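You operate a simulated robot arm through the tools that you are given. There is no shell and no other tool. Be economical: measure what you need, move in short steps, check, and stop when the job is done.

The job below is to be done with a simulated two-armed robot. You get a single attempt, and the scene is never put back.

## Task
Take the brass valve on the top of the green bench and put it away on the top of the boiler bench. Put the yellow chalk from the top of the green bench on the top of the yellow bench and the blue chalk on the shelf of the blue table. Press the green spinner button three times. Turn the black size dial to 61. Fetch the purple pad from the top of the yellow bench and set it on the top of the boiler bench. Take the pink spool from the top of the blue table and put it on the top of the small white table. Any order will do. Set down upright: brass valve, pad, spool.

The check looks at the end state, three seconds after you hand in, the way a careful person would. Anything else that was tipped, shoved, dropped, spilled or broken makes it a failure.

## Robot
Two 7-joint arms with fingered hands on one trunk, on a base that drives. Base frame: it is fixed to the floor where the robot stands at the start and does not move with it; the origin is under the middle of the robot, x ahead of it, y to its left, z up; the surface under the hand at the start is at about z = 860. Units: mm, rad, N and s.
The left shoulder is at the start at [37, 92, 1135], the right one opposite. With the tool pointing down near the work surface each hand reaches from about 300 to 560 mm from the robot's upright axis, wherever it stands, measured 20 degrees to its own side. Places, roughly: black size dial [-1600, 1200, 900]; brass valve (8x4x6 cm) [500, -100, 900]; chalk [500, 0, 1000]; green spinner button [300, 600, 700]; pad [-2500, 1250, 1000]; shelf of the blue table [-2200, -300, 300]; spool [-2250, 0, 750]; top of the boiler bench [-3600, 1500, 800]; top of the small white table [-3300, -2100, 800]; top of the yellow bench [-1900, 1500, 900]. Payload 2.1 kg a hand.
The TCP of each hand is the grasp point between the finger pads, 20 mm short of the fingertips. In the tool frame z runs along the fingers and y along their closing line. The gripper opens to 68 mm. The gripper's body begins 23 mm behind the TCP. The gripper is a hand of 5 fingers: y runs from the thumb to the fingers, the wrist lies at [-10, -79, -131] in the tool frame, and closing takes about 1.5 s.
Orientation is that of the tool frame in the base frame, as a unit quaternion [x, y, z, w]. With the fingers straight down and the wrist toward the robot, the tool's x, y and z point along [0, 1, 0], [1, 0, 0] and [0, 0, -1] of the base frame.

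## Interface
- The arms move only by the tool move_arm. It takes "left_commands", "right_commands" or both (then of equal length, played together; a hand with none holds still); each is a list of rows, each an object of numbers (a shift or turn left out is 0, a gripper value left out holds the last): "fingers": the gripper command, from -1 (fully open) to 1 (shut), values between in proportion; "x", "y", "z": the shift along the tool's x, y, z in mm; "wx", "wy", "wz": the turn, a rotation vector about the tool's x, y, z in rad. In form: [{"fingers": .., "x": .., "y": .., "z": .., "wx": .., "wy": .., "wz": ..}, ...]. A call has 1 to 20 rows; each row is the pose to reach, as a shift and turn from the pose commanded when the call began, along the tool's axes at that moment. A row lasts 0.2 s, in which the tool goes at most 50 mm and 0.15 rad; a call with a longer step from one row to the next is refused whole, and so is a gripper value outside its range. Where a pose cannot be reached the arm comes as near as it can. A force on the tool above 40 N (or 10 N above the force at the start of the call, whichever is more), or a blocked arm, ends the call early, and 0.2 s more pass. The fingers move at their own pace (about 153 mm/s each) and stop on an object; they squeeze with about 22 N. The grip force told is the motor's: it shows also when the fingers shut on nothing. Time passes only in rows, and 0.2 s behind the last, so rows that repeat a pose let the fingers close. It gives the time, the measured TCP pose, the force on the tool (base axes), the opening and the grip force at its end, in the units of the frame above (readings bear some noise), with the torque about the TCP (base axes, N m) and any sound that the robot's microphone picked up.
- Cameras (640 x 400 px; columns grow to the right, rows downward): "scene" is now at [119.6, 23.8, 1296.8]; the picture's right is [0.30, -0.95, 0.00], its down [-0.47, -0.15, -0.87] and it looks along [0.83, 0.26, -0.49] (base axes); focal length 214 px, centre (320, 200). "left" rides on the left gripper at [-54, -58, -72] in its tool frame; the picture's right is [-0.57, -0.39, 0.73], its down [0.73, -0.64, 0.23] and it looks along [0.38, 0.66, 0.65] (tool axes); focal length 226 px, centre (320, 200). "right" rides on the right gripper at [55, -58, -72] in its tool frame; the picture's right is [-0.57, 0.39, -0.73], its down [-0.73, -0.64, 0.23] and it looks along [-0.38, 0.66, 0.65] (tool axes); focal length 226 px, centre (320, 200). There is no depth. A picture from a camera that has moved, and an enlarged one, comes with that camera's place and axes in the base frame and with its lens.
- get_image(camera): a new picture of that camera. No time passes.
- lift_body(by): slides the trunk up (or, below 0, down) by that many mm; the arms and the scene camera ride with it, the base frame stays. It gives what a move gives, with no picture.
- steer(legs): drives the robot by 1 to 6 legs, each [ahead, left, turn to the left] in mm, mm and rad, along the robot's own axes; the way and the turn of a leg run together, so that a leg with both is an arc; at most 1500 mm and 3.142 rad a leg. The arms and the cameras ride along, it lands a little off, and it stops where it bumps. It gives what a move gives.
- preshape(shape, hand): the hand has 5 fingers and takes this shape, open, in about a second: jaw (thumb against the fingers, like two jaws); tri (thumb and two fingers); tip (a fingertip pinch); poke (one finger out to press); point (the index stretched); flat (the hand flat); cup (the hand cupped); fist (a fist). The gripper value then closes the fingers along that shape, each until it touches; the sizes above hold for jaw. It gives what a move gives, with no picture.
- pan_tilt(pan, tilt): turns the head with the scene camera to pan (to the left, within 1.501 rad either way) and tilt (down, from -0.506 to 1.204), counted from straight ahead of the robot. It gives what a move gives.
- inspect(camera, box): a new picture of the part [left, top, right, bottom] of that camera's present view, enlarged. No time passes.
- close_job(): hands the job in; it is judged then, once.

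Work in short steps. Places have to be worked out from the pictures, the camera data and where the tool is seen: move nearer, look again, correct. Check each grasp and each placing, and mend what went wrong. You have 186 turns and 166 pictures in all, those below and enlarged ones among them. Open the grippers and draw the arms clear of the work before you hand the job in, unless the task says otherwise.

The tools are called as a command line: name --argument value ..., lists and objects as JSON in quotes. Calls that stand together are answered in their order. move_arm: Moves the arms, as the interface text tells. Its arguments: {"type":"object","properties":{"left_commands":{"type":"array","items":{"type":"object","properties":{"fingers":{"type":"number"},"x":{"type":"number"},"y":{"type":"number"},"z":{"type":"number"},"wx":{"type":"number"},"wy":{"type":"number"},"wz":{"type":"number"}}}},"right_commands":{"type":"array","items":{"type":"object","properties":{"fingers":{"type":"number"},"x":{"type":"number"},"y":{"type":"number"},"z":{"type":"number"},"wx":{"type":"number"},"wy":{"type":"number"},"wz":{"type":"number"}}}}},"required":[]} The other tools are called the same way: lift_body (by) slides the trunk up or down; preshape (shape, hand) gives the hand a shape; steer (legs) drives the base; pan_tilt (pan, tilt) turns the head that bears the scene camera; get_image (camera) takes a picture; inspect (camera, box) takes an enlarged picture of a part of a camera's view; close_job () hands the job in.

At the start:

```text
clock: 0.0
left_position: [258.1, 302.4, 1106.9]
left_ee_rot: [0.707, 0.707, 0.0, -0.001]
left_ft_force: [-0.5, -0.1, 0.8]
left_torque: [0.01, 0.0, -0.01]
left_gripper_width: 67.7
left_gripper_force: 0.1
left_shape: jaw
right_position: [315.8, -27.5, 1185.8]
right_ee_rot: [0.707, 0.707, 0.001, -0.001]
right_ft_force: [0.0, 0.3, -0.7]
right_torque: [0.01, 0.0, -0.01]
right_gripper_width: 67.4
right_gripper_force: 0.1
right_shape: jaw
trunk travel left (down, up): [-375.0, 529.0]
robot x, y, heading: [0.9, 2.5, 0.0]
head pan, tilt: [0.3, 0.513]
```

scene: 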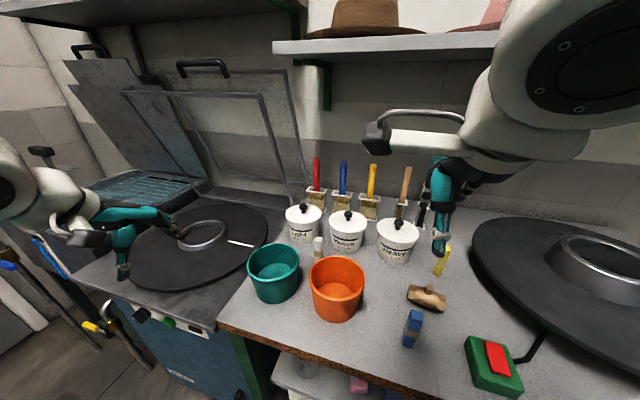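
right: 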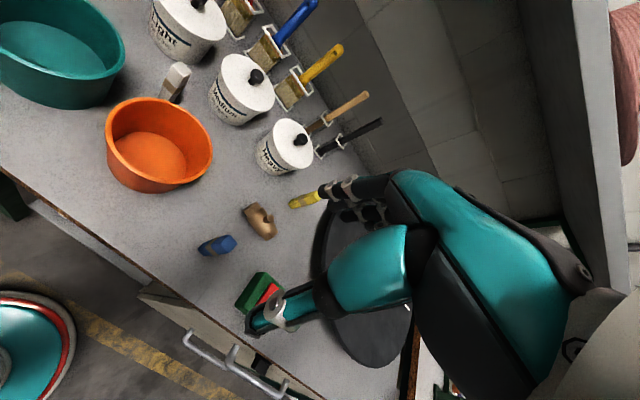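
left: 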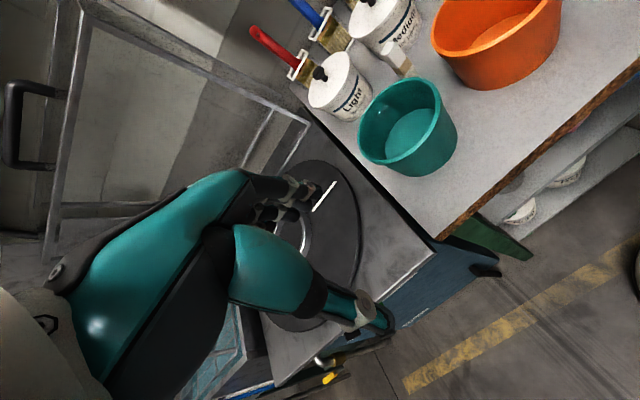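

I'll look more closely at the bench objects (yellow, brass, blue) before the first grasp.

inspect --camera "scene" --box '[380, 220, 540, 400]'

inspect --camera "right" --box '[180, 160, 340, 320]'

inspect --camera "scene" --box '[80, 240, 260, 400]'

```text
2.22 times, centred on (460, 310) of scene
camera zoom: at [119.6, 23.8, 1296.8], right [0.3, -0.95, 0.0], down [-0.47, -0.15, -0.87], along [0.83, 0.26, -0.49], focal length 477 px, centre (9, -44)
```

zoom: 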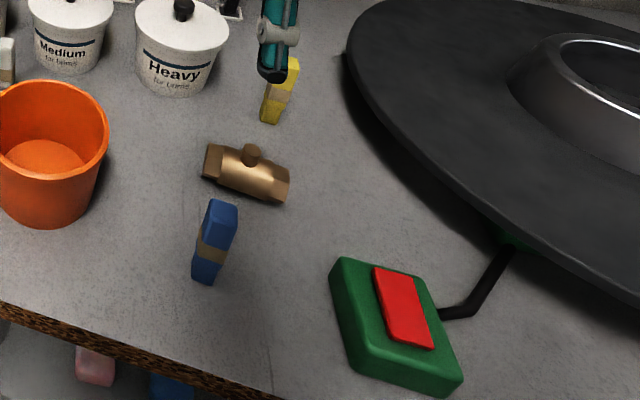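

```text
2.50 times, centred on (260, 240) of right
camera zoom: at [257.4, 28.1, 1257.7], right [0.39, -0.57, 0.73], down [-0.64, -0.73, -0.23], along [0.66, -0.38, -0.65], focal length 565 px, centre (470, 100)
```

zoom: 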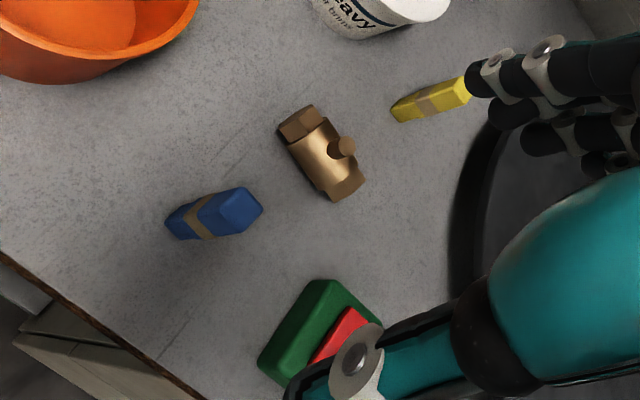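

```text
2.50 times, centred on (170, 320) of scene
camera zoom: at [119.6, 23.8, 1296.8], right [0.3, -0.95, 0.0], down [-0.47, -0.15, -0.87], along [0.83, 0.26, -0.49], focal length 536 px, centre (695, -100)
```

zoom: 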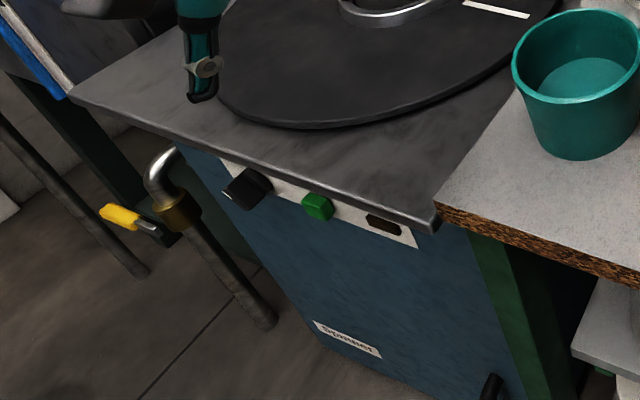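

The chalks stand upright near [381,-66] and [578,-148]; the valve is near [477,-106] with its long axis along y. The green button sits on the spinner's front at about [330,525,715]. I'll back off, move left and look around before pressing it.

steer --legs '[[-280, 0, 0], [0, 280, 0]]'

preshape --hand "left" --shape "poke"

pan_tilt --pan 0.4 --tilt 0.7

get_image --camera "scene"

```text
clock: 3.5
left_position: [-18.0, 588.2, 1105.4]
left_ee_rot: [0.706, 0.708, 0.001, 0.0]
left_ft_force: [-0.4, 0.1, -0.5]
left_torque: [-0.02, 0.0, -0.02]
left_gripper_width: 67.6
left_gripper_force: 0.1
left_shape: jaw
right_position: [40.9, 259.0, 1186.7]
right_ee_rot: [0.706, 0.708, 0.0, 0.0]
right_ft_force: [-0.2, -0.2, -0.5]
right_torque: [-0.03, 0.0, 0.0]
right_gripper_width: 67.3
right_gripper_force: 0.1
right_shape: jaw
trunk travel left (down, up): [-375.0, 529.0]
robot x, y, heading: [-275.5, 286.2, 0.007]
head pan, tilt: [0.3, 0.513]
```

```text
clock: 4.4
left_position: [-17.7, 588.8, 1105.9]
left_ee_rot: [0.706, 0.708, -0.001, 0.0]
left_ft_force: [0.2, -0.8, -0.1]
left_torque: [0.03, 0.01, -0.02]
left_gripper_width: 0.0
left_gripper_force: 0.1
left_shape: poke
right_position: [41.5, 259.1, 1186.1]
right_ee_rot: [0.706, 0.708, 0.0, 0.0]
right_ft_force: [-0.7, -0.2, 0.4]
right_torque: [0.02, -0.02, -0.01]
right_gripper_width: 67.7
right_gripper_force: 0.1
right_shape: jaw
trunk travel left (down, up): [-375.0, 529.0]
robot x, y, heading: [-275.8, 287.2, 0.006]
head pan, tilt: [0.3, 0.513]
```

```text
clock: 5.1
left_position: [-18.0, 589.1, 1106.5]
left_ee_rot: [0.706, 0.708, 0.0, 0.001]
left_ft_force: [-0.1, -0.7, 0.1]
left_torque: [0.01, 0.02, 0.0]
left_gripper_width: 0.0
left_gripper_force: 0.1
left_shape: poke
right_position: [40.7, 258.5, 1187.6]
right_ee_rot: [0.706, 0.709, 0.001, -0.001]
right_ft_force: [-0.3, 0.2, -0.3]
right_torque: [-0.03, -0.02, -0.01]
right_gripper_width: 67.7
right_gripper_force: 0.0
right_shape: jaw
trunk travel left (down, up): [-375.0, 529.0]
robot x, y, heading: [-274.3, 281.7, 0.009]
head pan, tilt: [0.4, 0.7]
```

```text
159 pictures are left
camera scene: at [-163.6, 314.8, 1280.5], right [0.39, -0.92, 0.0], down [-0.59, -0.25, -0.77], along [0.7, 0.3, -0.64], focal length 214 px, centre (320, 200)
```

scene: 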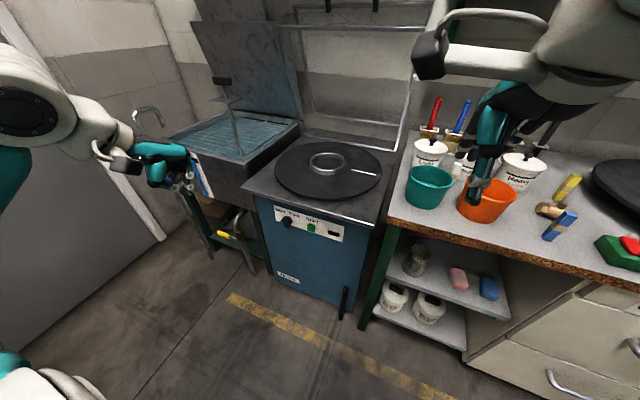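

Triangulating both views puts the button at about [349,574,650]. I'll turn the left hand to point forward and lower the trunk.

lift_body --by -300

move_arm --left_commands '[{"wx": -0.15}, {"wx": -0.3}, {"wx": -0.45}, {"wx": -0.6}, {"wx": -0.75}, {"wx": -0.9}, {"wx": -1.05}, {"wx": -1.2}, {"wx": -1.35}, {"wx": -1.5}, {"wx": -1.571}, {"wx": -1.571}]'

get_image --camera "scene"

get_image --camera "left"

```text
clock: 8.1
left_position: [-18.2, 588.9, 807.0]
left_ee_rot: [0.705, 0.709, -0.001, 0.0]
left_ft_force: [1.0, -0.7, -0.6]
left_torque: [-0.02, -0.01, 0.01]
left_gripper_width: 0.0
left_gripper_force: 0.0
left_shape: poke
right_position: [40.8, 258.4, 885.8]
right_ee_rot: [0.706, 0.708, 0.0, 0.0]
right_ft_force: [0.8, 0.2, -0.1]
right_torque: [0.0, -0.03, 0.05]
right_gripper_width: 67.7
right_gripper_force: 0.0
right_shape: jaw
trunk travel left (down, up): [-75.0, 829.0]
robot x, y, heading: [-278.9, 282.4, 0.006]
head pan, tilt: [0.4, 0.7]
```

```text
clock: 10.7
left_position: [-17.6, 586.8, 805.0]
left_ee_rot: [0.498, 0.501, 0.502, 0.499]
left_ft_force: [0.4, 0.3, 0.2]
left_torque: [0.02, -0.01, 0.01]
left_gripper_width: 0.0
left_gripper_force: 0.1
left_shape: poke
left hand out of reach, approached as far as the arm can: row 4, 5, 6, 7, 8
right_position: [41.2, 258.6, 886.2]
right_ee_rot: [0.706, 0.708, 0.001, -0.001]
right_ft_force: [0.2, 0.1, -0.3]
right_torque: [-0.01, 0.04, 0.02]
right_gripper_width: 67.5
right_gripper_force: 0.0
right_shape: jaw
trunk travel left (down, up): [-75.0, 829.0]
robot x, y, heading: [-272.3, 289.8, 0.003]
head pan, tilt: [0.4, 0.7]
```

```text
158 pictures are left
camera scene: at [-104.1, 315.0, 975.7], right [0.39, -0.92, 0.0], down [-0.59, -0.25, -0.76], along [0.7, 0.3, -0.64], focal length 214 px, centre (320, 200)
```

scene: 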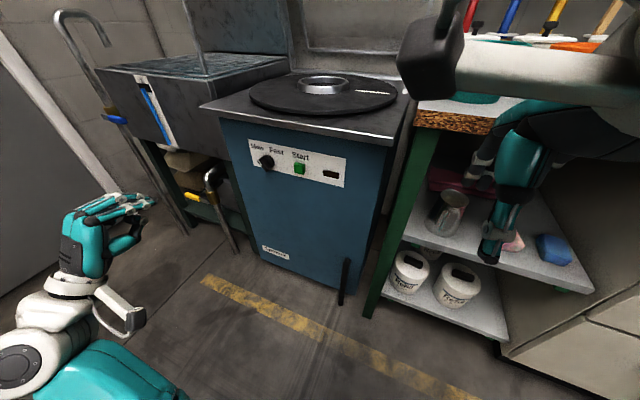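

```text
157 pictures are left
camera left: at [-88.6, 533.3, 747.7], right [0.73, -0.56, -0.39], down [0.23, 0.73, -0.64], along [0.64, 0.38, 0.66], focal length 226 px, centre (320, 200)
```

left: 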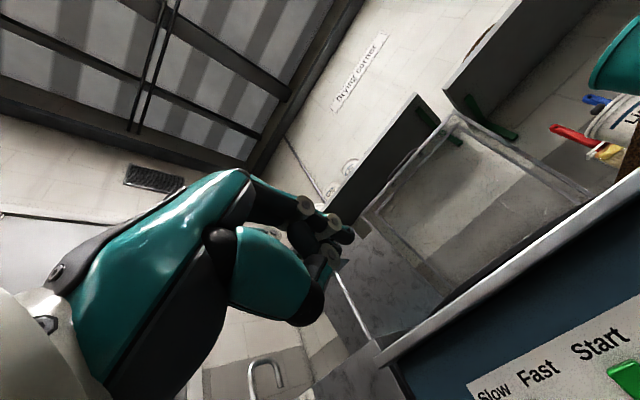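

The hand now points forward. I'll enlarge it to see which finger sticks out in the poke shape.

inspect --camera "scene" --box '[40, 170, 180, 290]'

inspect --camera "left" --box '[200, 150, 400, 350]'

inspect --camera "scene" --box '[240, 120, 360, 200]'

```text
3.33 times, centred on (110, 230) of scene
camera zoom: at [-104.1, 315.0, 975.7], right [0.39, -0.92, 0.0], down [-0.59, -0.25, -0.76], along [0.7, 0.3, -0.64], focal length 715 px, centre (1020, 100)
```

zoom: 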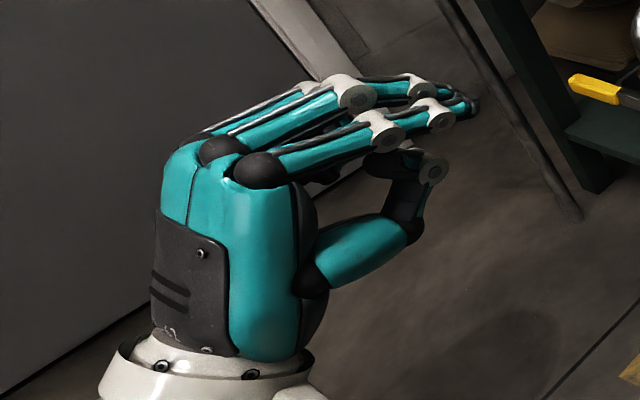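

```text
2.00 times, centred on (300, 250) of left
camera zoom: at [-88.6, 533.3, 747.7], right [0.73, -0.56, -0.39], down [0.23, 0.73, -0.64], along [0.64, 0.38, 0.66], focal length 452 px, centre (360, 100)
```

zoom: 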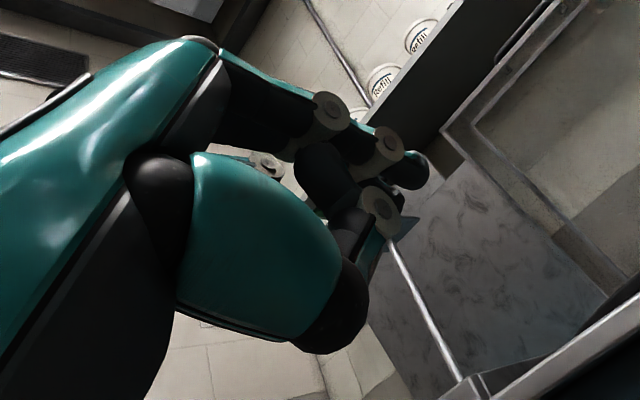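

```text
5.00 times, centred on (300, 160) of scene
camera zoom: at [-104.1, 315.0, 975.7], right [0.39, -0.92, 0.0], down [-0.59, -0.25, -0.76], along [0.7, 0.3, -0.64], focal length 1072 px, centre (420, 400)
```

zoom: 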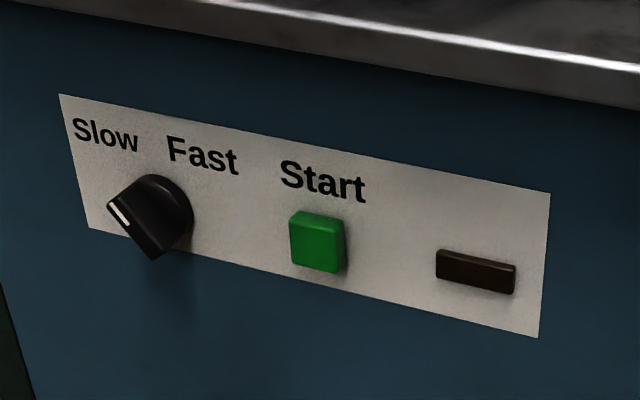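

Index tip is about 20 mm ahead of the TCP. Button at about [349,572,656]. I drive ahead 140 and bring the hand down in front of the button.

steer --legs '[[140, 0, 0]]'

move_arm --left_commands '[{"y": -40}, {"y": -80}, {"y": -115}, {"y": -150, "x": -8}, {"y": -150, "x": -15, "z": 40}, {"y": -150, "x": -15, "z": 80}, {"y": -150, "x": -15, "z": 110}, {"y": -150, "x": -15, "z": 110}]'

get_image --camera "scene"

get_image --camera "left"

```text
clock: 12.1
left_position: [123.4, 588.2, 805.8]
left_ee_rot: [0.499, 0.501, 0.5, 0.5]
left_ft_force: [-0.1, -0.2, 0.1]
left_torque: [0.0, -0.02, -0.02]
left_gripper_width: 0.0
left_gripper_force: 0.0
left_shape: poke
right_position: [180.8, 258.5, 886.8]
right_ee_rot: [0.706, 0.708, 0.001, -0.001]
right_ft_force: [0.4, 0.3, -0.1]
right_torque: [-0.02, 0.02, -0.01]
right_gripper_width: 67.6
right_gripper_force: 0.0
right_shape: jaw
trunk travel left (down, up): [-75.0, 829.0]
robot x, y, heading: [-134.1, 283.7, 0.006]
head pan, tilt: [0.4, 0.7]
```

```text
clock: 13.9
left_position: [232.9, 571.5, 656.3]
left_ee_rot: [0.499, 0.501, 0.501, 0.499]
left_ft_force: [0.8, -0.7, -0.2]
left_torque: [-0.01, -0.03, 0.03]
left_gripper_width: 0.0
left_gripper_force: 0.2
left_shape: poke
right_position: [180.5, 258.8, 887.2]
right_ee_rot: [0.706, 0.708, 0.001, -0.001]
right_ft_force: [0.9, 0.3, -0.4]
right_torque: [0.03, 0.0, -0.01]
right_gripper_width: 67.6
right_gripper_force: 0.2
right_shape: jaw
trunk travel left (down, up): [-75.0, 829.0]
robot x, y, heading: [-137.6, 286.1, 0.007]
head pan, tilt: [0.4, 0.7]
```

```text
153 pictures are left
camera scene: at [36.1, 315.4, 975.7], right [0.39, -0.92, 0.0], down [-0.59, -0.25, -0.76], along [0.7, 0.3, -0.64], focal length 214 px, centre (320, 200)
```

scene: 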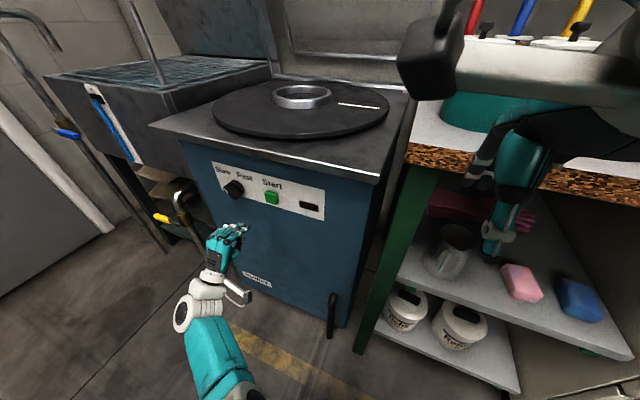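

```text
152 pictures are left
camera left: at [161.4, 517.2, 598.9], right [0.73, -0.56, -0.39], down [0.23, 0.73, -0.64], along [0.65, 0.38, 0.66], focal length 226 px, centre (320, 200)
```

left: 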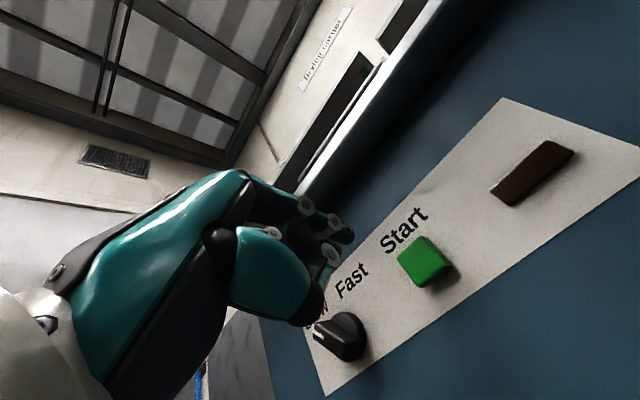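

Two-view fit gives the button at [350,575,654]; the fingertip is at about [253,577,657]. I advance slowly until contact and watch the force and sound.

move_arm --left_commands '[{"z": 25}, {"z": 50}, {"z": 65}, {"z": 72}, {"z": 76}]'

get_image --camera "left"

inspect --camera "scene" --box '[200, 150, 340, 250]'

```text
clock: 15.1
left_position: [309.2, 574.7, 654.8]
left_ee_rot: [0.5, 0.5, 0.5, 0.499]
left_ft_force: [0.1, 0.2, 0.3]
left_torque: [0.04, 0.0, 0.04]
left_gripper_width: 0.0
left_gripper_force: 0.0
left_shape: poke
right_position: [180.8, 258.9, 885.4]
right_ee_rot: [0.706, 0.708, 0.0, 0.0]
right_ft_force: [0.5, -0.3, -0.1]
right_torque: [0.01, 0.0, 0.02]
right_gripper_width: 67.7
right_gripper_force: 0.1
right_shape: jaw
trunk travel left (down, up): [-75.0, 829.0]
robot x, y, heading: [-136.7, 286.5, 0.006]
head pan, tilt: [0.4, 0.7]
```

```text
151 pictures are left
camera left: at [237.7, 519.7, 597.1], right [0.73, -0.56, -0.39], down [0.23, 0.73, -0.64], along [0.65, 0.38, 0.66], focal length 226 px, centre (320, 200)
```

left: 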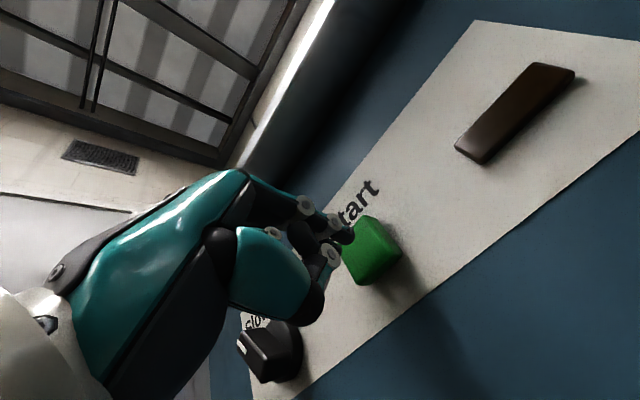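

```text
4.00 times, centred on (270, 200) of scene
camera zoom: at [36.1, 315.4, 975.7], right [0.39, -0.92, 0.0], down [-0.59, -0.25, -0.76], along [0.7, 0.3, -0.64], focal length 858 px, centre (520, 200)
```

zoom: 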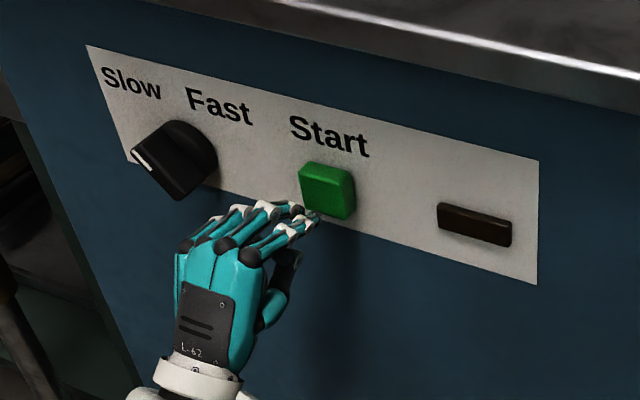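

The tip is just in front of the button and its forward line lands on it; I press on in small rows.

move_arm --left_commands '[{"z": 4}, {"z": 8}, {"z": 12}, {"z": 15}, {"z": 18}, {"z": 21}]'

inspect --camera "scene" --box '[200, 150, 340, 250]'

```text
clock: 16.5
left_position: [330.6, 573.8, 655.9]
left_ee_rot: [0.499, 0.5, 0.501, 0.5]
left_ft_force: [-12.1, -2.7, 0.8]
left_torque: [0.01, -0.02, 0.05]
left_gripper_width: 0.0
left_gripper_force: 0.1
left_shape: poke
right_position: [181.7, 259.5, 886.9]
right_ee_rot: [0.706, 0.708, 0.0, 0.0]
right_ft_force: [-0.2, -0.1, -0.9]
right_torque: [0.0, -0.02, -0.01]
right_gripper_width: 67.5
right_gripper_force: 0.0
right_shape: jaw
trunk travel left (down, up): [-75.0, 829.0]
robot x, y, heading: [-134.0, 284.8, 0.006]
head pan, tilt: [0.4, 0.7]
heard: click
```

```text
4.00 times, centred on (270, 200) of scene
camera zoom: at [35.3, 315.2, 975.9], right [0.39, -0.92, 0.0], down [-0.59, -0.25, -0.77], along [0.7, 0.3, -0.64], focal length 858 px, centre (520, 200)
```

zoom: 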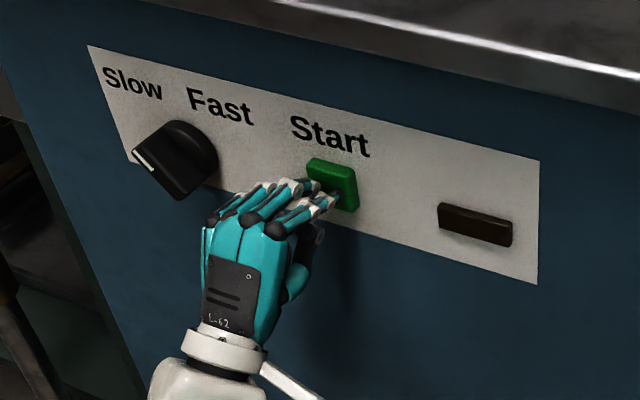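

One click heard at TCP x=331 (12 N). I release fully and press again once, so I can count clicks reliably.

move_arm --left_commands '[{"z": -10}, {"z": -20}, {"z": -20}, {"z": -10}, {"z": -3}, {"z": 0}, {"z": 0}]'

move_arm --left_commands '[{"z": -10}, {"z": -20}, {"z": -20}]'

```text
clock: 18.1
left_position: [329.4, 574.3, 656.6]
left_ee_rot: [0.499, 0.5, 0.501, 0.5]
left_ft_force: [-12.1, -3.3, 1.5]
left_torque: [0.01, -0.03, 0.0]
left_gripper_width: 0.0
left_gripper_force: 0.1
left_shape: poke
right_position: [180.1, 259.4, 887.2]
right_ee_rot: [0.706, 0.709, 0.001, 0.0]
right_ft_force: [0.4, -0.1, -0.1]
right_torque: [0.03, -0.02, 0.01]
right_gripper_width: 67.3
right_gripper_force: 0.1
right_shape: jaw
trunk travel left (down, up): [-75.0, 829.0]
robot x, y, heading: [-137.1, 287.1, -0.0]
head pan, tilt: [0.4, 0.7]
heard: click
```

```text
clock: 18.9
left_position: [310.8, 574.3, 655.6]
left_ee_rot: [0.499, 0.5, 0.501, 0.5]
left_ft_force: [-0.1, -0.2, 0.2]
left_torque: [-0.01, 0.0, 0.01]
left_gripper_width: 0.3
left_gripper_force: 0.1
left_shape: poke
right_position: [182.2, 260.1, 887.1]
right_ee_rot: [0.707, 0.708, 0.0, 0.0]
right_ft_force: [0.8, -0.5, -0.1]
right_torque: [0.05, 0.0, -0.01]
right_gripper_width: 67.7
right_gripper_force: 0.1
right_shape: jaw
trunk travel left (down, up): [-75.0, 829.0]
robot x, y, heading: [-133.1, 281.7, -0.0]
head pan, tilt: [0.4, 0.7]
```

Two clicks so far. Third press now, then a wide retreat.

move_arm --left_commands '[{"z": 10}, {"z": 17}, {"z": 20}, {"z": 20}]'

move_arm --left_commands '[{"z": -20}, {"z": -50}, {"z": -90}, {"z": -130}]'

```text
clock: 19.9
left_position: [328.9, 573.8, 656.3]
left_ee_rot: [0.499, 0.5, 0.502, 0.5]
left_ft_force: [-9.8, -0.8, 2.6]
left_torque: [0.01, -0.05, 0.04]
left_gripper_width: 0.0
left_gripper_force: 0.2
left_shape: poke
right_position: [180.0, 258.2, 885.3]
right_ee_rot: [0.706, 0.708, 0.0, -0.001]
right_ft_force: [0.6, 0.2, 0.0]
right_torque: [0.05, -0.01, 0.0]
right_gripper_width: 67.7
right_gripper_force: 0.1
right_shape: jaw
trunk travel left (down, up): [-75.0, 829.0]
robot x, y, heading: [-130.5, 283.1, 0.004]
head pan, tilt: [0.4, 0.7]
heard: click
```

```text
clock: 20.9
left_position: [201.0, 574.1, 653.9]
left_ee_rot: [0.499, 0.501, 0.501, 0.499]
left_ft_force: [0.2, 0.0, -1.2]
left_torque: [-0.02, 0.03, 0.0]
left_gripper_width: 0.0
left_gripper_force: 0.0
left_shape: poke
right_position: [181.1, 260.0, 887.7]
right_ee_rot: [0.706, 0.708, 0.001, -0.001]
right_ft_force: [0.3, -0.3, -0.7]
right_torque: [-0.02, 0.01, -0.02]
right_gripper_width: 67.5
right_gripper_force: 0.0
right_shape: jaw
trunk travel left (down, up): [-75.0, 829.0]
robot x, y, heading: [-138.1, 282.2, 0.006]
head pan, tilt: [0.4, 0.7]
```

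Three clicks registered. I back off, raise the trunk, turn the left hand back down into jaw shape, and then head to the chalks.

steer --legs '[[-150, 0, 0]]'

lift_body --by 300

move_arm --left_commands '[{"y": 40, "z": 0, "wx": 0.15}, {"y": 80, "wx": 0.3}, {"y": 120, "wx": 0.45}, {"y": 150, "wx": 0.6}, {"y": 150, "wx": 0.75}, {"y": 150, "wx": 0.9}, {"y": 150, "wx": 1.05}, {"y": 150, "wx": 1.2}, {"y": 150, "wx": 1.35}, {"y": 150, "wx": 1.5}, {"y": 150, "wx": 1.571}, {"y": 150, "wx": 1.571}]'

preshape --hand "left" --shape "jaw"

```text
clock: 22.2
left_position: [50.3, 572.7, 654.0]
left_ee_rot: [0.5, 0.5, 0.5, 0.5]
left_ft_force: [-0.2, -0.1, 1.6]
left_torque: [-0.02, -0.01, -0.01]
left_gripper_width: 0.1
left_gripper_force: 0.0
left_shape: poke
right_position: [31.4, 258.5, 886.6]
right_ee_rot: [0.707, 0.708, 0.0, 0.0]
right_ft_force: [-1.0, -0.1, -0.4]
right_torque: [0.02, -0.02, -0.01]
right_gripper_width: 67.7
right_gripper_force: 0.2
right_shape: jaw
trunk travel left (down, up): [-75.0, 829.0]
robot x, y, heading: [-284.2, 284.8, -0.0]
head pan, tilt: [0.4, 0.7]
```

```text
clock: 25.2
left_position: [50.9, 572.9, 953.9]
left_ee_rot: [0.499, 0.5, 0.501, 0.5]
left_ft_force: [0.3, 0.2, -0.1]
left_torque: [0.01, 0.06, -0.01]
left_gripper_width: 0.0
left_gripper_force: 0.0
left_shape: poke
right_position: [30.9, 258.8, 1186.8]
right_ee_rot: [0.706, 0.708, 0.001, -0.001]
right_ft_force: [-0.5, 0.1, 0.7]
right_torque: [-0.03, 0.01, -0.02]
right_gripper_width: 67.6
right_gripper_force: 0.1
right_shape: jaw
trunk travel left (down, up): [-375.0, 529.0]
robot x, y, heading: [-285.5, 289.0, -0.001]
head pan, tilt: [0.4, 0.7]
```

```text
clock: 27.8
left_position: [51.3, 571.7, 1104.0]
left_ee_rot: [0.706, 0.708, 0.0, 0.0]
left_ft_force: [-0.1, 0.9, 0.1]
left_torque: [0.0, 0.02, 0.0]
left_gripper_width: 0.0
left_gripper_force: 0.0
left_shape: poke
right_position: [31.6, 258.2, 1186.4]
right_ee_rot: [0.707, 0.707, 0.0, 0.0]
right_ft_force: [-0.6, 0.1, 0.6]
right_torque: [0.01, 0.03, -0.01]
right_gripper_width: 67.6
right_gripper_force: 0.0
right_shape: jaw
trunk travel left (down, up): [-375.0, 529.0]
robot x, y, heading: [-286.1, 285.7, -0.001]
head pan, tilt: [0.4, 0.7]
```

```text
clock: 28.7
left_position: [51.3, 572.4, 1103.8]
left_ee_rot: [0.706, 0.708, 0.0, 0.001]
left_ft_force: [0.4, -0.1, -0.4]
left_torque: [0.0, 0.05, -0.01]
left_gripper_width: 67.9
left_gripper_force: 0.1
left_shape: jaw
right_position: [31.0, 257.9, 1187.4]
right_ee_rot: [0.706, 0.708, 0.0, 0.0]
right_ft_force: [0.5, 0.2, 0.0]
right_torque: [0.01, -0.05, -0.02]
right_gripper_width: 67.6
right_gripper_force: 0.1
right_shape: jaw
trunk travel left (down, up): [-375.0, 529.0]
robot x, y, heading: [-285.7, 286.0, 0.003]
head pan, tilt: [0.4, 0.7]
```

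Driving to about (-20,80) so the right hand can take the blue chalk.

steer --legs '[[0, -206, 0], [266, 0, 0]]'

pan_tilt --pan -0.2 --tilt 0.8

get_image --camera "scene"

get_image --camera "right"

```text
clock: 31.8
left_position: [319.4, 368.2, 1104.2]
left_ee_rot: [0.707, 0.707, 0.001, 0.001]
left_ft_force: [-0.5, -0.4, -0.4]
left_torque: [-0.01, -0.01, -0.03]
left_gripper_width: 68.1
left_gripper_force: 0.2
left_shape: jaw
right_position: [298.3, 54.1, 1187.0]
right_ee_rot: [0.707, 0.707, 0.001, 0.0]
right_ft_force: [-0.5, -1.6, -0.7]
right_torque: [-0.01, -0.04, 0.03]
right_gripper_width: 67.7
right_gripper_force: 0.0
right_shape: jaw
trunk travel left (down, up): [-375.0, 529.0]
robot x, y, heading: [-19.6, 82.1, 0.003]
head pan, tilt: [0.4, 0.7]
```

```text
clock: 32.8
left_position: [319.7, 368.2, 1102.5]
left_ee_rot: [0.707, 0.707, 0.0, 0.001]
left_ft_force: [-1.2, 0.0, 1.0]
left_torque: [0.0, -0.01, -0.02]
left_gripper_width: 68.1
left_gripper_force: 0.0
left_shape: jaw
right_position: [298.8, 55.6, 1186.9]
right_ee_rot: [0.707, 0.707, 0.0, 0.0]
right_ft_force: [0.1, -0.4, -0.3]
right_torque: [0.0, -0.02, -0.01]
right_gripper_width: 67.8
right_gripper_force: 0.1
right_shape: jaw
trunk travel left (down, up): [-375.0, 529.0]
robot x, y, heading: [-19.6, 83.4, 0.001]
head pan, tilt: [-0.201, 0.799]
```

```text
148 pictures are left
camera scene: at [94.1, 61.7, 1272.2], right [-0.2, -0.98, 0.0], down [-0.7, 0.14, -0.7], along [0.68, -0.14, -0.72], focal length 214 px, centre (320, 200)
```

scene: 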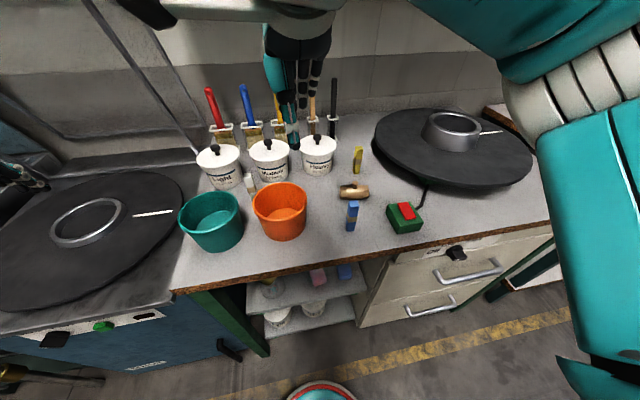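

```text
147 pictures are left
camera right: at [239.3, 109.1, 1257.7], right [0.39, -0.57, 0.73], down [-0.64, -0.73, -0.23], along [0.66, -0.38, -0.65], focal length 226 px, centre (320, 200)
```

right: 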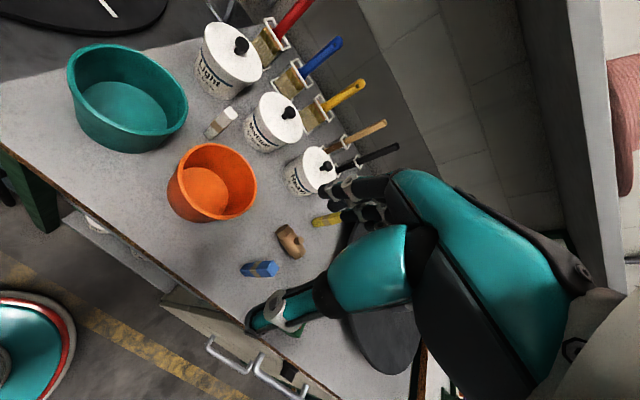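

Blue chalk reconfirmed at about [378,-67]. I zoom to see its yaw.

inspect --camera "scene" --box '[310, 140, 430, 240]'

inspect --camera "right" --box '[220, 190, 350, 290]'

```text
4.00 times, centred on (370, 190) of scene
camera zoom: at [94.1, 61.7, 1272.2], right [-0.2, -0.98, 0.0], down [-0.7, 0.14, -0.7], along [0.68, -0.14, -0.72], focal length 858 px, centre (120, 240)
```

zoom: 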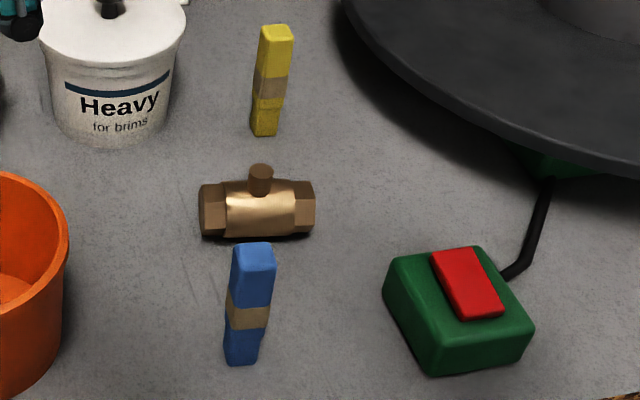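

```text
4.00 times, centred on (285, 240) of right
camera zoom: at [239.3, 109.1, 1257.7], right [0.39, -0.57, 0.73], down [-0.64, -0.73, -0.23], along [0.66, -0.38, -0.65], focal length 904 px, centre (460, 40)
```

zoom: 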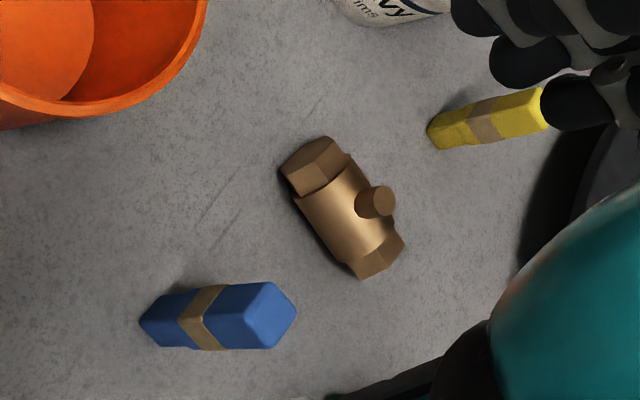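

The blue chalk is square to the axes. Moving the right hand over it and down to z≈985 for a check.

move_arm --right_commands '[{"x": -40, "y": 25}, {"x": -80, "y": 50}, {"x": -122, "y": 80}, {"x": -122, "y": 80, "z": 45}, {"x": -122, "y": 80, "z": 90}, {"x": -122, "y": 80, "z": 135}, {"x": -122, "y": 80, "z": 170}, {"x": -122, "y": 80, "z": 200}, {"x": -122, "y": 80, "z": 200}]'

get_image --camera "scene"

get_image --camera "right"

```text
refused: row 3 steps farther than a row can; nothing moved
```

```text
144 pictures are left
camera scene: at [94.1, 61.7, 1272.2], right [-0.2, -0.98, 0.0], down [-0.7, 0.14, -0.7], along [0.68, -0.14, -0.72], focal length 214 px, centre (320, 200)
```

scene: 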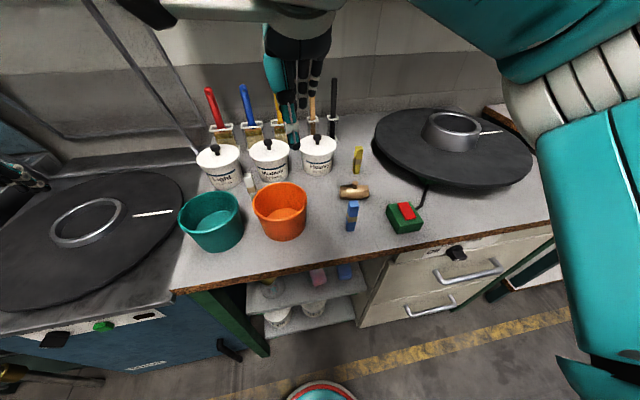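

```text
143 pictures are left
camera right: at [239.3, 109.1, 1257.7], right [0.39, -0.57, 0.73], down [-0.64, -0.73, -0.23], along [0.66, -0.38, -0.65], focal length 226 px, centre (320, 200)
```

right: 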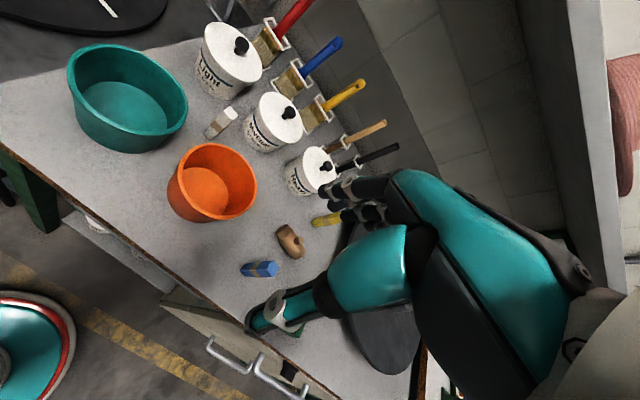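

The step was too long; I resend it with smaller steps.

move_arm --right_commands '[{"x": -40, "y": 25}, {"x": -80, "y": 50}, {"x": -120, "y": 78}, {"x": -122, "y": 80, "z": 45}, {"x": -122, "y": 80, "z": 90}, {"x": -122, "y": 80, "z": 135}, {"x": -122, "y": 80, "z": 170}, {"x": -122, "y": 80, "z": 200}, {"x": -122, "y": 80, "z": 200}]'

get_image --camera "scene"

get_image --camera "right"

```text
clock: 34.8
left_position: [318.0, 367.4, 1104.0]
left_ee_rot: [0.707, 0.707, 0.0, 0.0]
left_ft_force: [1.0, 0.2, -0.3]
left_torque: [0.03, 0.02, -0.02]
left_gripper_width: 67.8
left_gripper_force: 0.1
left_shape: jaw
right_position: [377.8, -68.4, 987.3]
right_ee_rot: [0.706, 0.708, 0.0, -0.001]
right_ft_force: [-0.1, 0.0, 1.0]
right_torque: [0.02, 0.04, -0.02]
right_gripper_width: 67.8
right_gripper_force: 0.0
right_shape: jaw
trunk travel left (down, up): [-375.0, 529.0]
robot x, y, heading: [-16.3, 80.3, -0.003]
head pan, tilt: [-0.201, 0.799]
```

```text
142 pictures are left
camera scene: at [94.0, 61.6, 1272.2], right [-0.2, -0.98, 0.0], down [-0.7, 0.14, -0.7], along [0.68, -0.14, -0.72], focal length 214 px, centre (320, 200)
```

scene: 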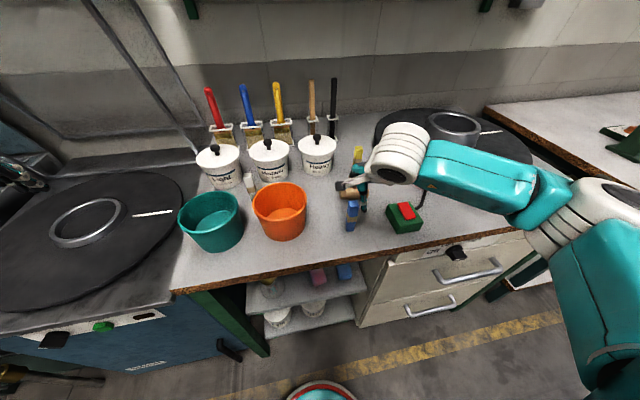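

```text
141 pictures are left
camera right: at [319.1, -13.2, 1057.7], right [0.39, -0.57, 0.73], down [-0.64, -0.73, -0.23], along [0.66, -0.38, -0.65], focal length 226 px, centre (320, 200)
```

right: 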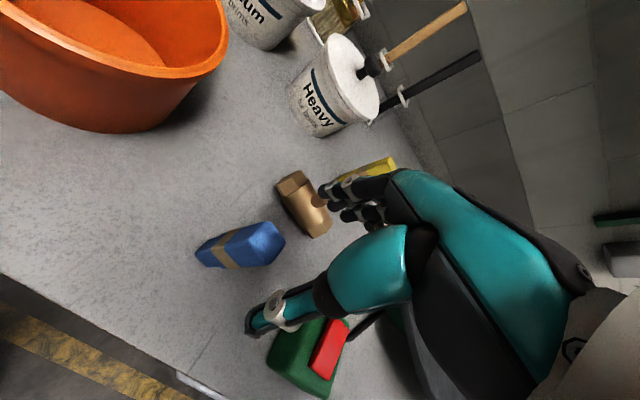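

The chalk's top appears about 6 mm further in x and 5 mm in y than the hand's axis; I correct and descend to z≈925, then close.

move_arm --right_commands '[{"x": 5, "y": 6, "z": 20}, {"x": 5, "y": 6, "z": 40}, {"x": 5, "y": 6, "z": 62}, {"x": 5, "y": 6, "z": 62}]'

get_image --camera "right"

inspect --camera "scene" --box '[310, 140, 430, 240]'

```text
clock: 35.8
left_position: [319.7, 367.8, 1103.4]
left_ee_rot: [0.707, 0.707, 0.0, 0.0]
left_ft_force: [0.2, 0.1, -0.5]
left_torque: [-0.03, -0.02, 0.01]
left_gripper_width: 68.3
left_gripper_force: 0.1
left_shape: jaw
right_position: [385.0, -63.2, 924.7]
right_ee_rot: [0.708, 0.707, 0.0, 0.0]
right_ft_force: [0.0, 0.6, 0.5]
right_torque: [0.01, 0.02, -0.01]
right_gripper_width: 67.6
right_gripper_force: 0.1
right_shape: jaw
trunk travel left (down, up): [-375.0, 529.0]
robot x, y, heading: [-18.9, 81.7, 0.003]
head pan, tilt: [-0.201, 0.799]
```

```text
140 pictures are left
camera right: at [326.0, -8.2, 995.3], right [0.39, -0.57, 0.73], down [-0.64, -0.73, -0.23], along [0.66, -0.38, -0.65], focal length 226 px, centre (320, 200)
```

right: 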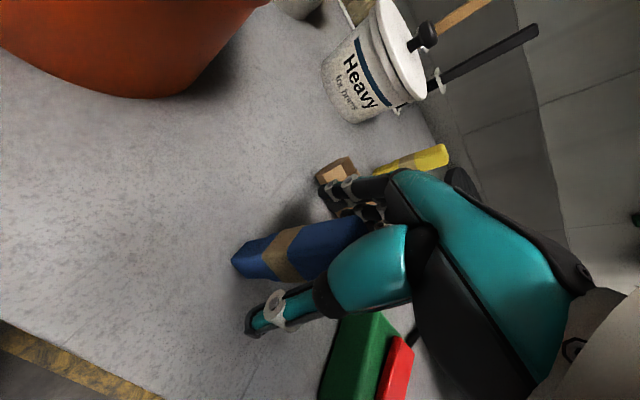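

```text
4.00 times, centred on (370, 190) of scene
camera zoom: at [94.1, 61.6, 1272.2], right [-0.2, -0.98, 0.0], down [-0.7, 0.14, -0.7], along [0.68, -0.14, -0.72], focal length 858 px, centre (120, 240)
```

zoom: 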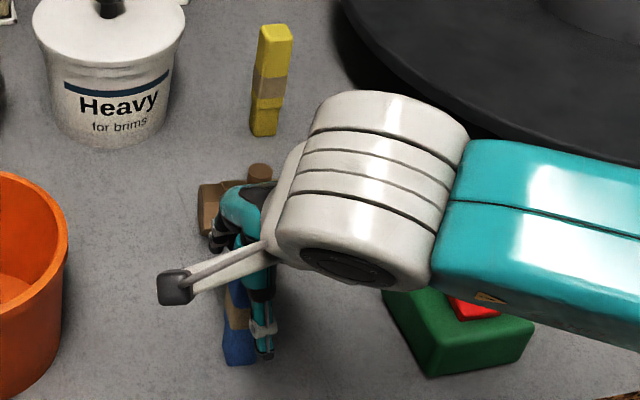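

The chalk lies between thumb and fingers. Closing now, then lifting straight up.

move_arm --right_commands '[{"fingers": 1}, {"fingers": 1}, {"fingers": 1}, {"fingers": 1}, {"fingers": 1}, {"fingers": 1}, {"fingers": 1}, {"fingers": 1}]'

move_arm --right_commands '[{"z": -30}, {"z": -70}, {"z": -110}, {"z": -150}, {"z": -190}, {"z": -230}, {"z": -260}, {"z": -260}]'

get_image --camera "right"

get_image --camera "scene"

```text
clock: 37.6
left_position: [317.5, 368.1, 1103.7]
left_ee_rot: [0.707, 0.707, 0.001, 0.0]
left_ft_force: [-1.3, -0.3, -0.4]
left_torque: [0.01, 0.03, -0.03]
left_gripper_width: 67.9
left_gripper_force: 0.0
left_shape: jaw
right_position: [384.2, -64.1, 924.2]
right_ee_rot: [0.708, 0.707, 0.0, -0.001]
right_ft_force: [0.9, -0.4, 0.1]
right_torque: [0.03, -0.03, -0.01]
right_gripper_width: 14.5
right_gripper_force: 21.7
right_shape: jaw
trunk travel left (down, up): [-375.0, 529.0]
robot x, y, heading: [-18.1, 80.2, 0.001]
head pan, tilt: [-0.201, 0.799]
```

```text
clock: 39.4
left_position: [319.2, 368.4, 1104.0]
left_ee_rot: [0.707, 0.707, 0.001, -0.001]
left_ft_force: [0.3, -0.4, -0.5]
left_torque: [-0.01, -0.02, 0.02]
left_gripper_width: 67.7
left_gripper_force: 0.1
left_shape: jaw
right_position: [381.7, -64.3, 1184.5]
right_ee_rot: [0.707, 0.707, 0.0, 0.0]
right_ft_force: [-0.7, 0.2, -0.3]
right_torque: [-0.04, -0.01, 0.02]
right_gripper_width: 14.7
right_gripper_force: 22.2
right_shape: jaw
trunk travel left (down, up): [-375.0, 529.0]
robot x, y, heading: [-16.0, 78.1, 0.001]
head pan, tilt: [-0.201, 0.799]
```

```text
138 pictures are left
camera right: at [324.6, -9.1, 1255.2], right [0.39, -0.57, 0.73], down [-0.64, -0.73, -0.23], along [0.66, -0.38, -0.65], focal length 226 px, centre (320, 200)
```

right: 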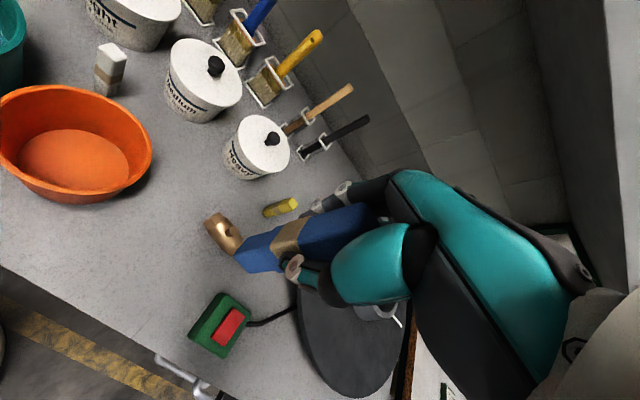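

```text
137 pictures are left
camera scene: at [94.1, 61.7, 1272.2], right [-0.2, -0.98, 0.0], down [-0.7, 0.14, -0.7], along [0.68, -0.14, -0.72], focal length 214 px, centre (320, 200)
```

scene: 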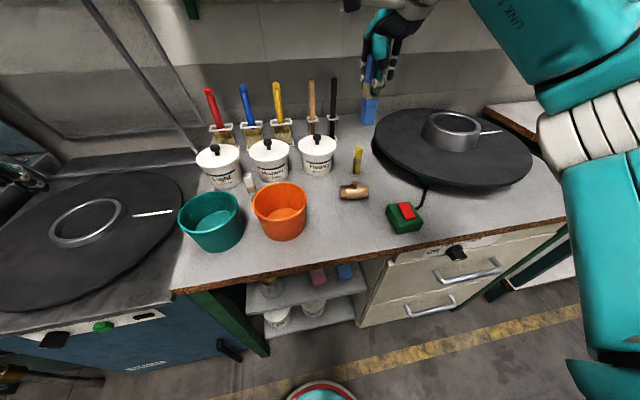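

Blue chalk is held firmly. Next the left hand takes the yellow chalk at about [578,-148]; I drive right 380 and ahead 75.

steer --legs '[[0, -380, 0], [70, 0, 0]]'

pan_tilt --pan 0.3 --tilt 0.7

get_image --camera "scene"

get_image --camera "left"

```text
clock: 42.5
left_position: [387.7, -15.0, 1104.3]
left_ee_rot: [0.707, 0.708, 0.0, 0.0]
left_ft_force: [-0.4, 0.1, -0.9]
left_torque: [0.01, 0.01, 0.0]
left_gripper_width: 68.5
left_gripper_force: 0.0
left_shape: jaw
right_position: [453.7, -447.8, 1183.2]
right_ee_rot: [0.706, 0.708, -0.001, 0.0]
right_ft_force: [-0.2, 0.0, -0.1]
right_torque: [-0.02, 0.0, -0.03]
right_gripper_width: 14.6
right_gripper_force: 22.5
right_shape: jaw
trunk travel left (down, up): [-375.0, 529.0]
robot x, y, heading: [51.4, -303.0, 0.005]
head pan, tilt: [-0.201, 0.799]
```

```text
clock: 43.4
left_position: [387.9, -14.5, 1102.8]
left_ee_rot: [0.707, 0.708, 0.0, -0.001]
left_ft_force: [-0.3, 0.2, 0.1]
left_torque: [-0.04, -0.01, 0.01]
left_gripper_width: 67.6
left_gripper_force: 0.1
left_shape: jaw
right_position: [452.9, -446.9, 1183.9]
right_ee_rot: [0.707, 0.708, 0.0, 0.0]
right_ft_force: [0.5, 0.2, 0.4]
right_torque: [-0.05, -0.02, 0.02]
right_gripper_width: 14.9
right_gripper_force: 22.1
right_shape: jaw
trunk travel left (down, up): [-375.0, 529.0]
robot x, y, heading: [48.8, -303.2, 0.004]
head pan, tilt: [0.3, 0.7]
```

```text
136 pictures are left
camera scene: at [165.5, -281.3, 1280.4], right [0.3, -0.95, 0.0], down [-0.62, -0.19, -0.76], along [0.73, 0.23, -0.64], focal length 214 px, centre (320, 200)
```

scene: 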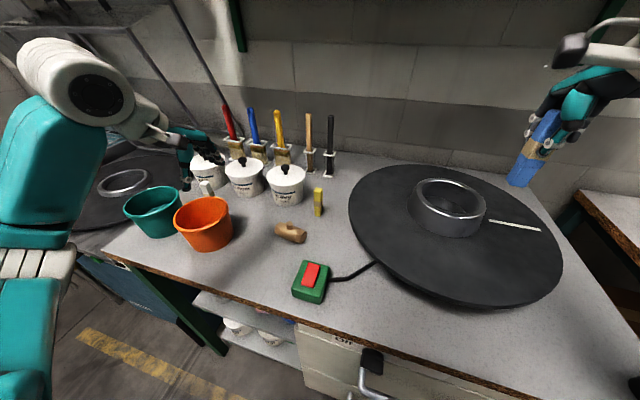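

```text
135 pictures are left
camera left: at [329.2, -69.9, 1176.0], right [-0.39, -0.57, -0.73], down [-0.64, 0.73, -0.23], along [0.66, 0.38, -0.65], focal length 226 px, centre (320, 200)
```

left: 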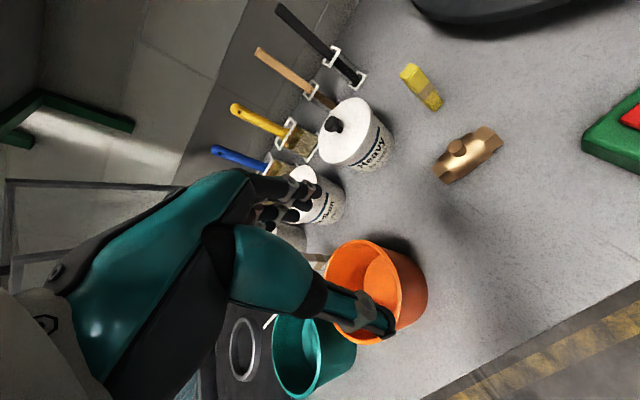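

Yellow chalk at about [583,-146]. I move the left hand above it, to z≈985, and check.

move_arm --left_commands '[{"x": -26, "y": 39}, {"x": -52, "y": 78}, {"x": -78, "y": 117}, {"x": -104, "y": 156}, {"x": -131, "y": 195}, {"x": -131, "y": 195, "z": 40}, {"x": -131, "y": 195, "z": 80}, {"x": -131, "y": 195, "z": 115}, {"x": -131, "y": 195, "z": 115}]'

get_image --camera "left"

inspect --camera "scene" --box '[200, 130, 380, 260]'

```text
clock: 45.4
left_position: [583.1, -146.8, 986.4]
left_ee_rot: [0.706, 0.708, 0.0, 0.0]
left_ft_force: [0.5, -0.1, -1.8]
left_torque: [0.0, 0.01, -0.01]
left_gripper_width: 68.2
left_gripper_force: 0.1
left_shape: jaw
left hand out of reach, approached as far as the arm can: row 5
right_position: [452.4, -448.1, 1183.8]
right_ee_rot: [0.706, 0.708, 0.0, 0.001]
right_ft_force: [0.0, 0.0, 0.1]
right_torque: [-0.03, 0.06, -0.02]
right_gripper_width: 14.5
right_gripper_force: 22.2
right_shape: jaw
trunk travel left (down, up): [-375.0, 529.0]
robot x, y, heading: [50.7, -303.3, 0.007]
head pan, tilt: [0.3, 0.7]
```

```text
134 pictures are left
camera left: at [525.8, -200.8, 1059.1], right [-0.39, -0.57, -0.73], down [-0.64, 0.73, -0.23], along [0.66, 0.38, -0.65], focal length 226 px, centre (320, 200)
```

left: 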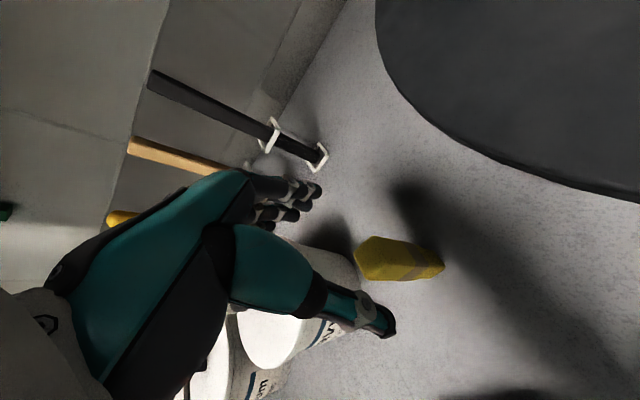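

```text
3.08 times, centred on (290, 195) of scene
camera zoom: at [165.6, -281.4, 1280.4], right [0.3, -0.95, 0.0], down [-0.62, -0.19, -0.76], along [0.73, 0.23, -0.64], focal length 660 px, centre (412, 215)
```

zoom: 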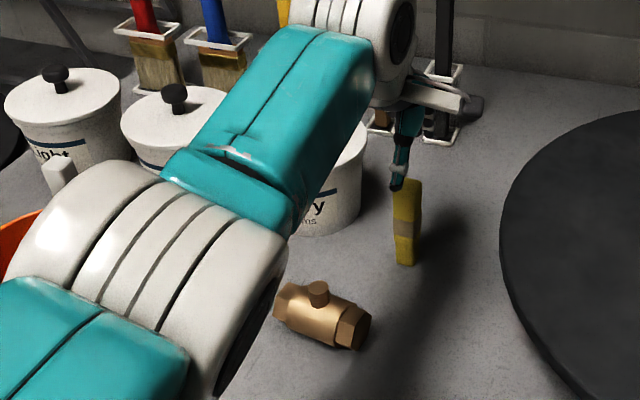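

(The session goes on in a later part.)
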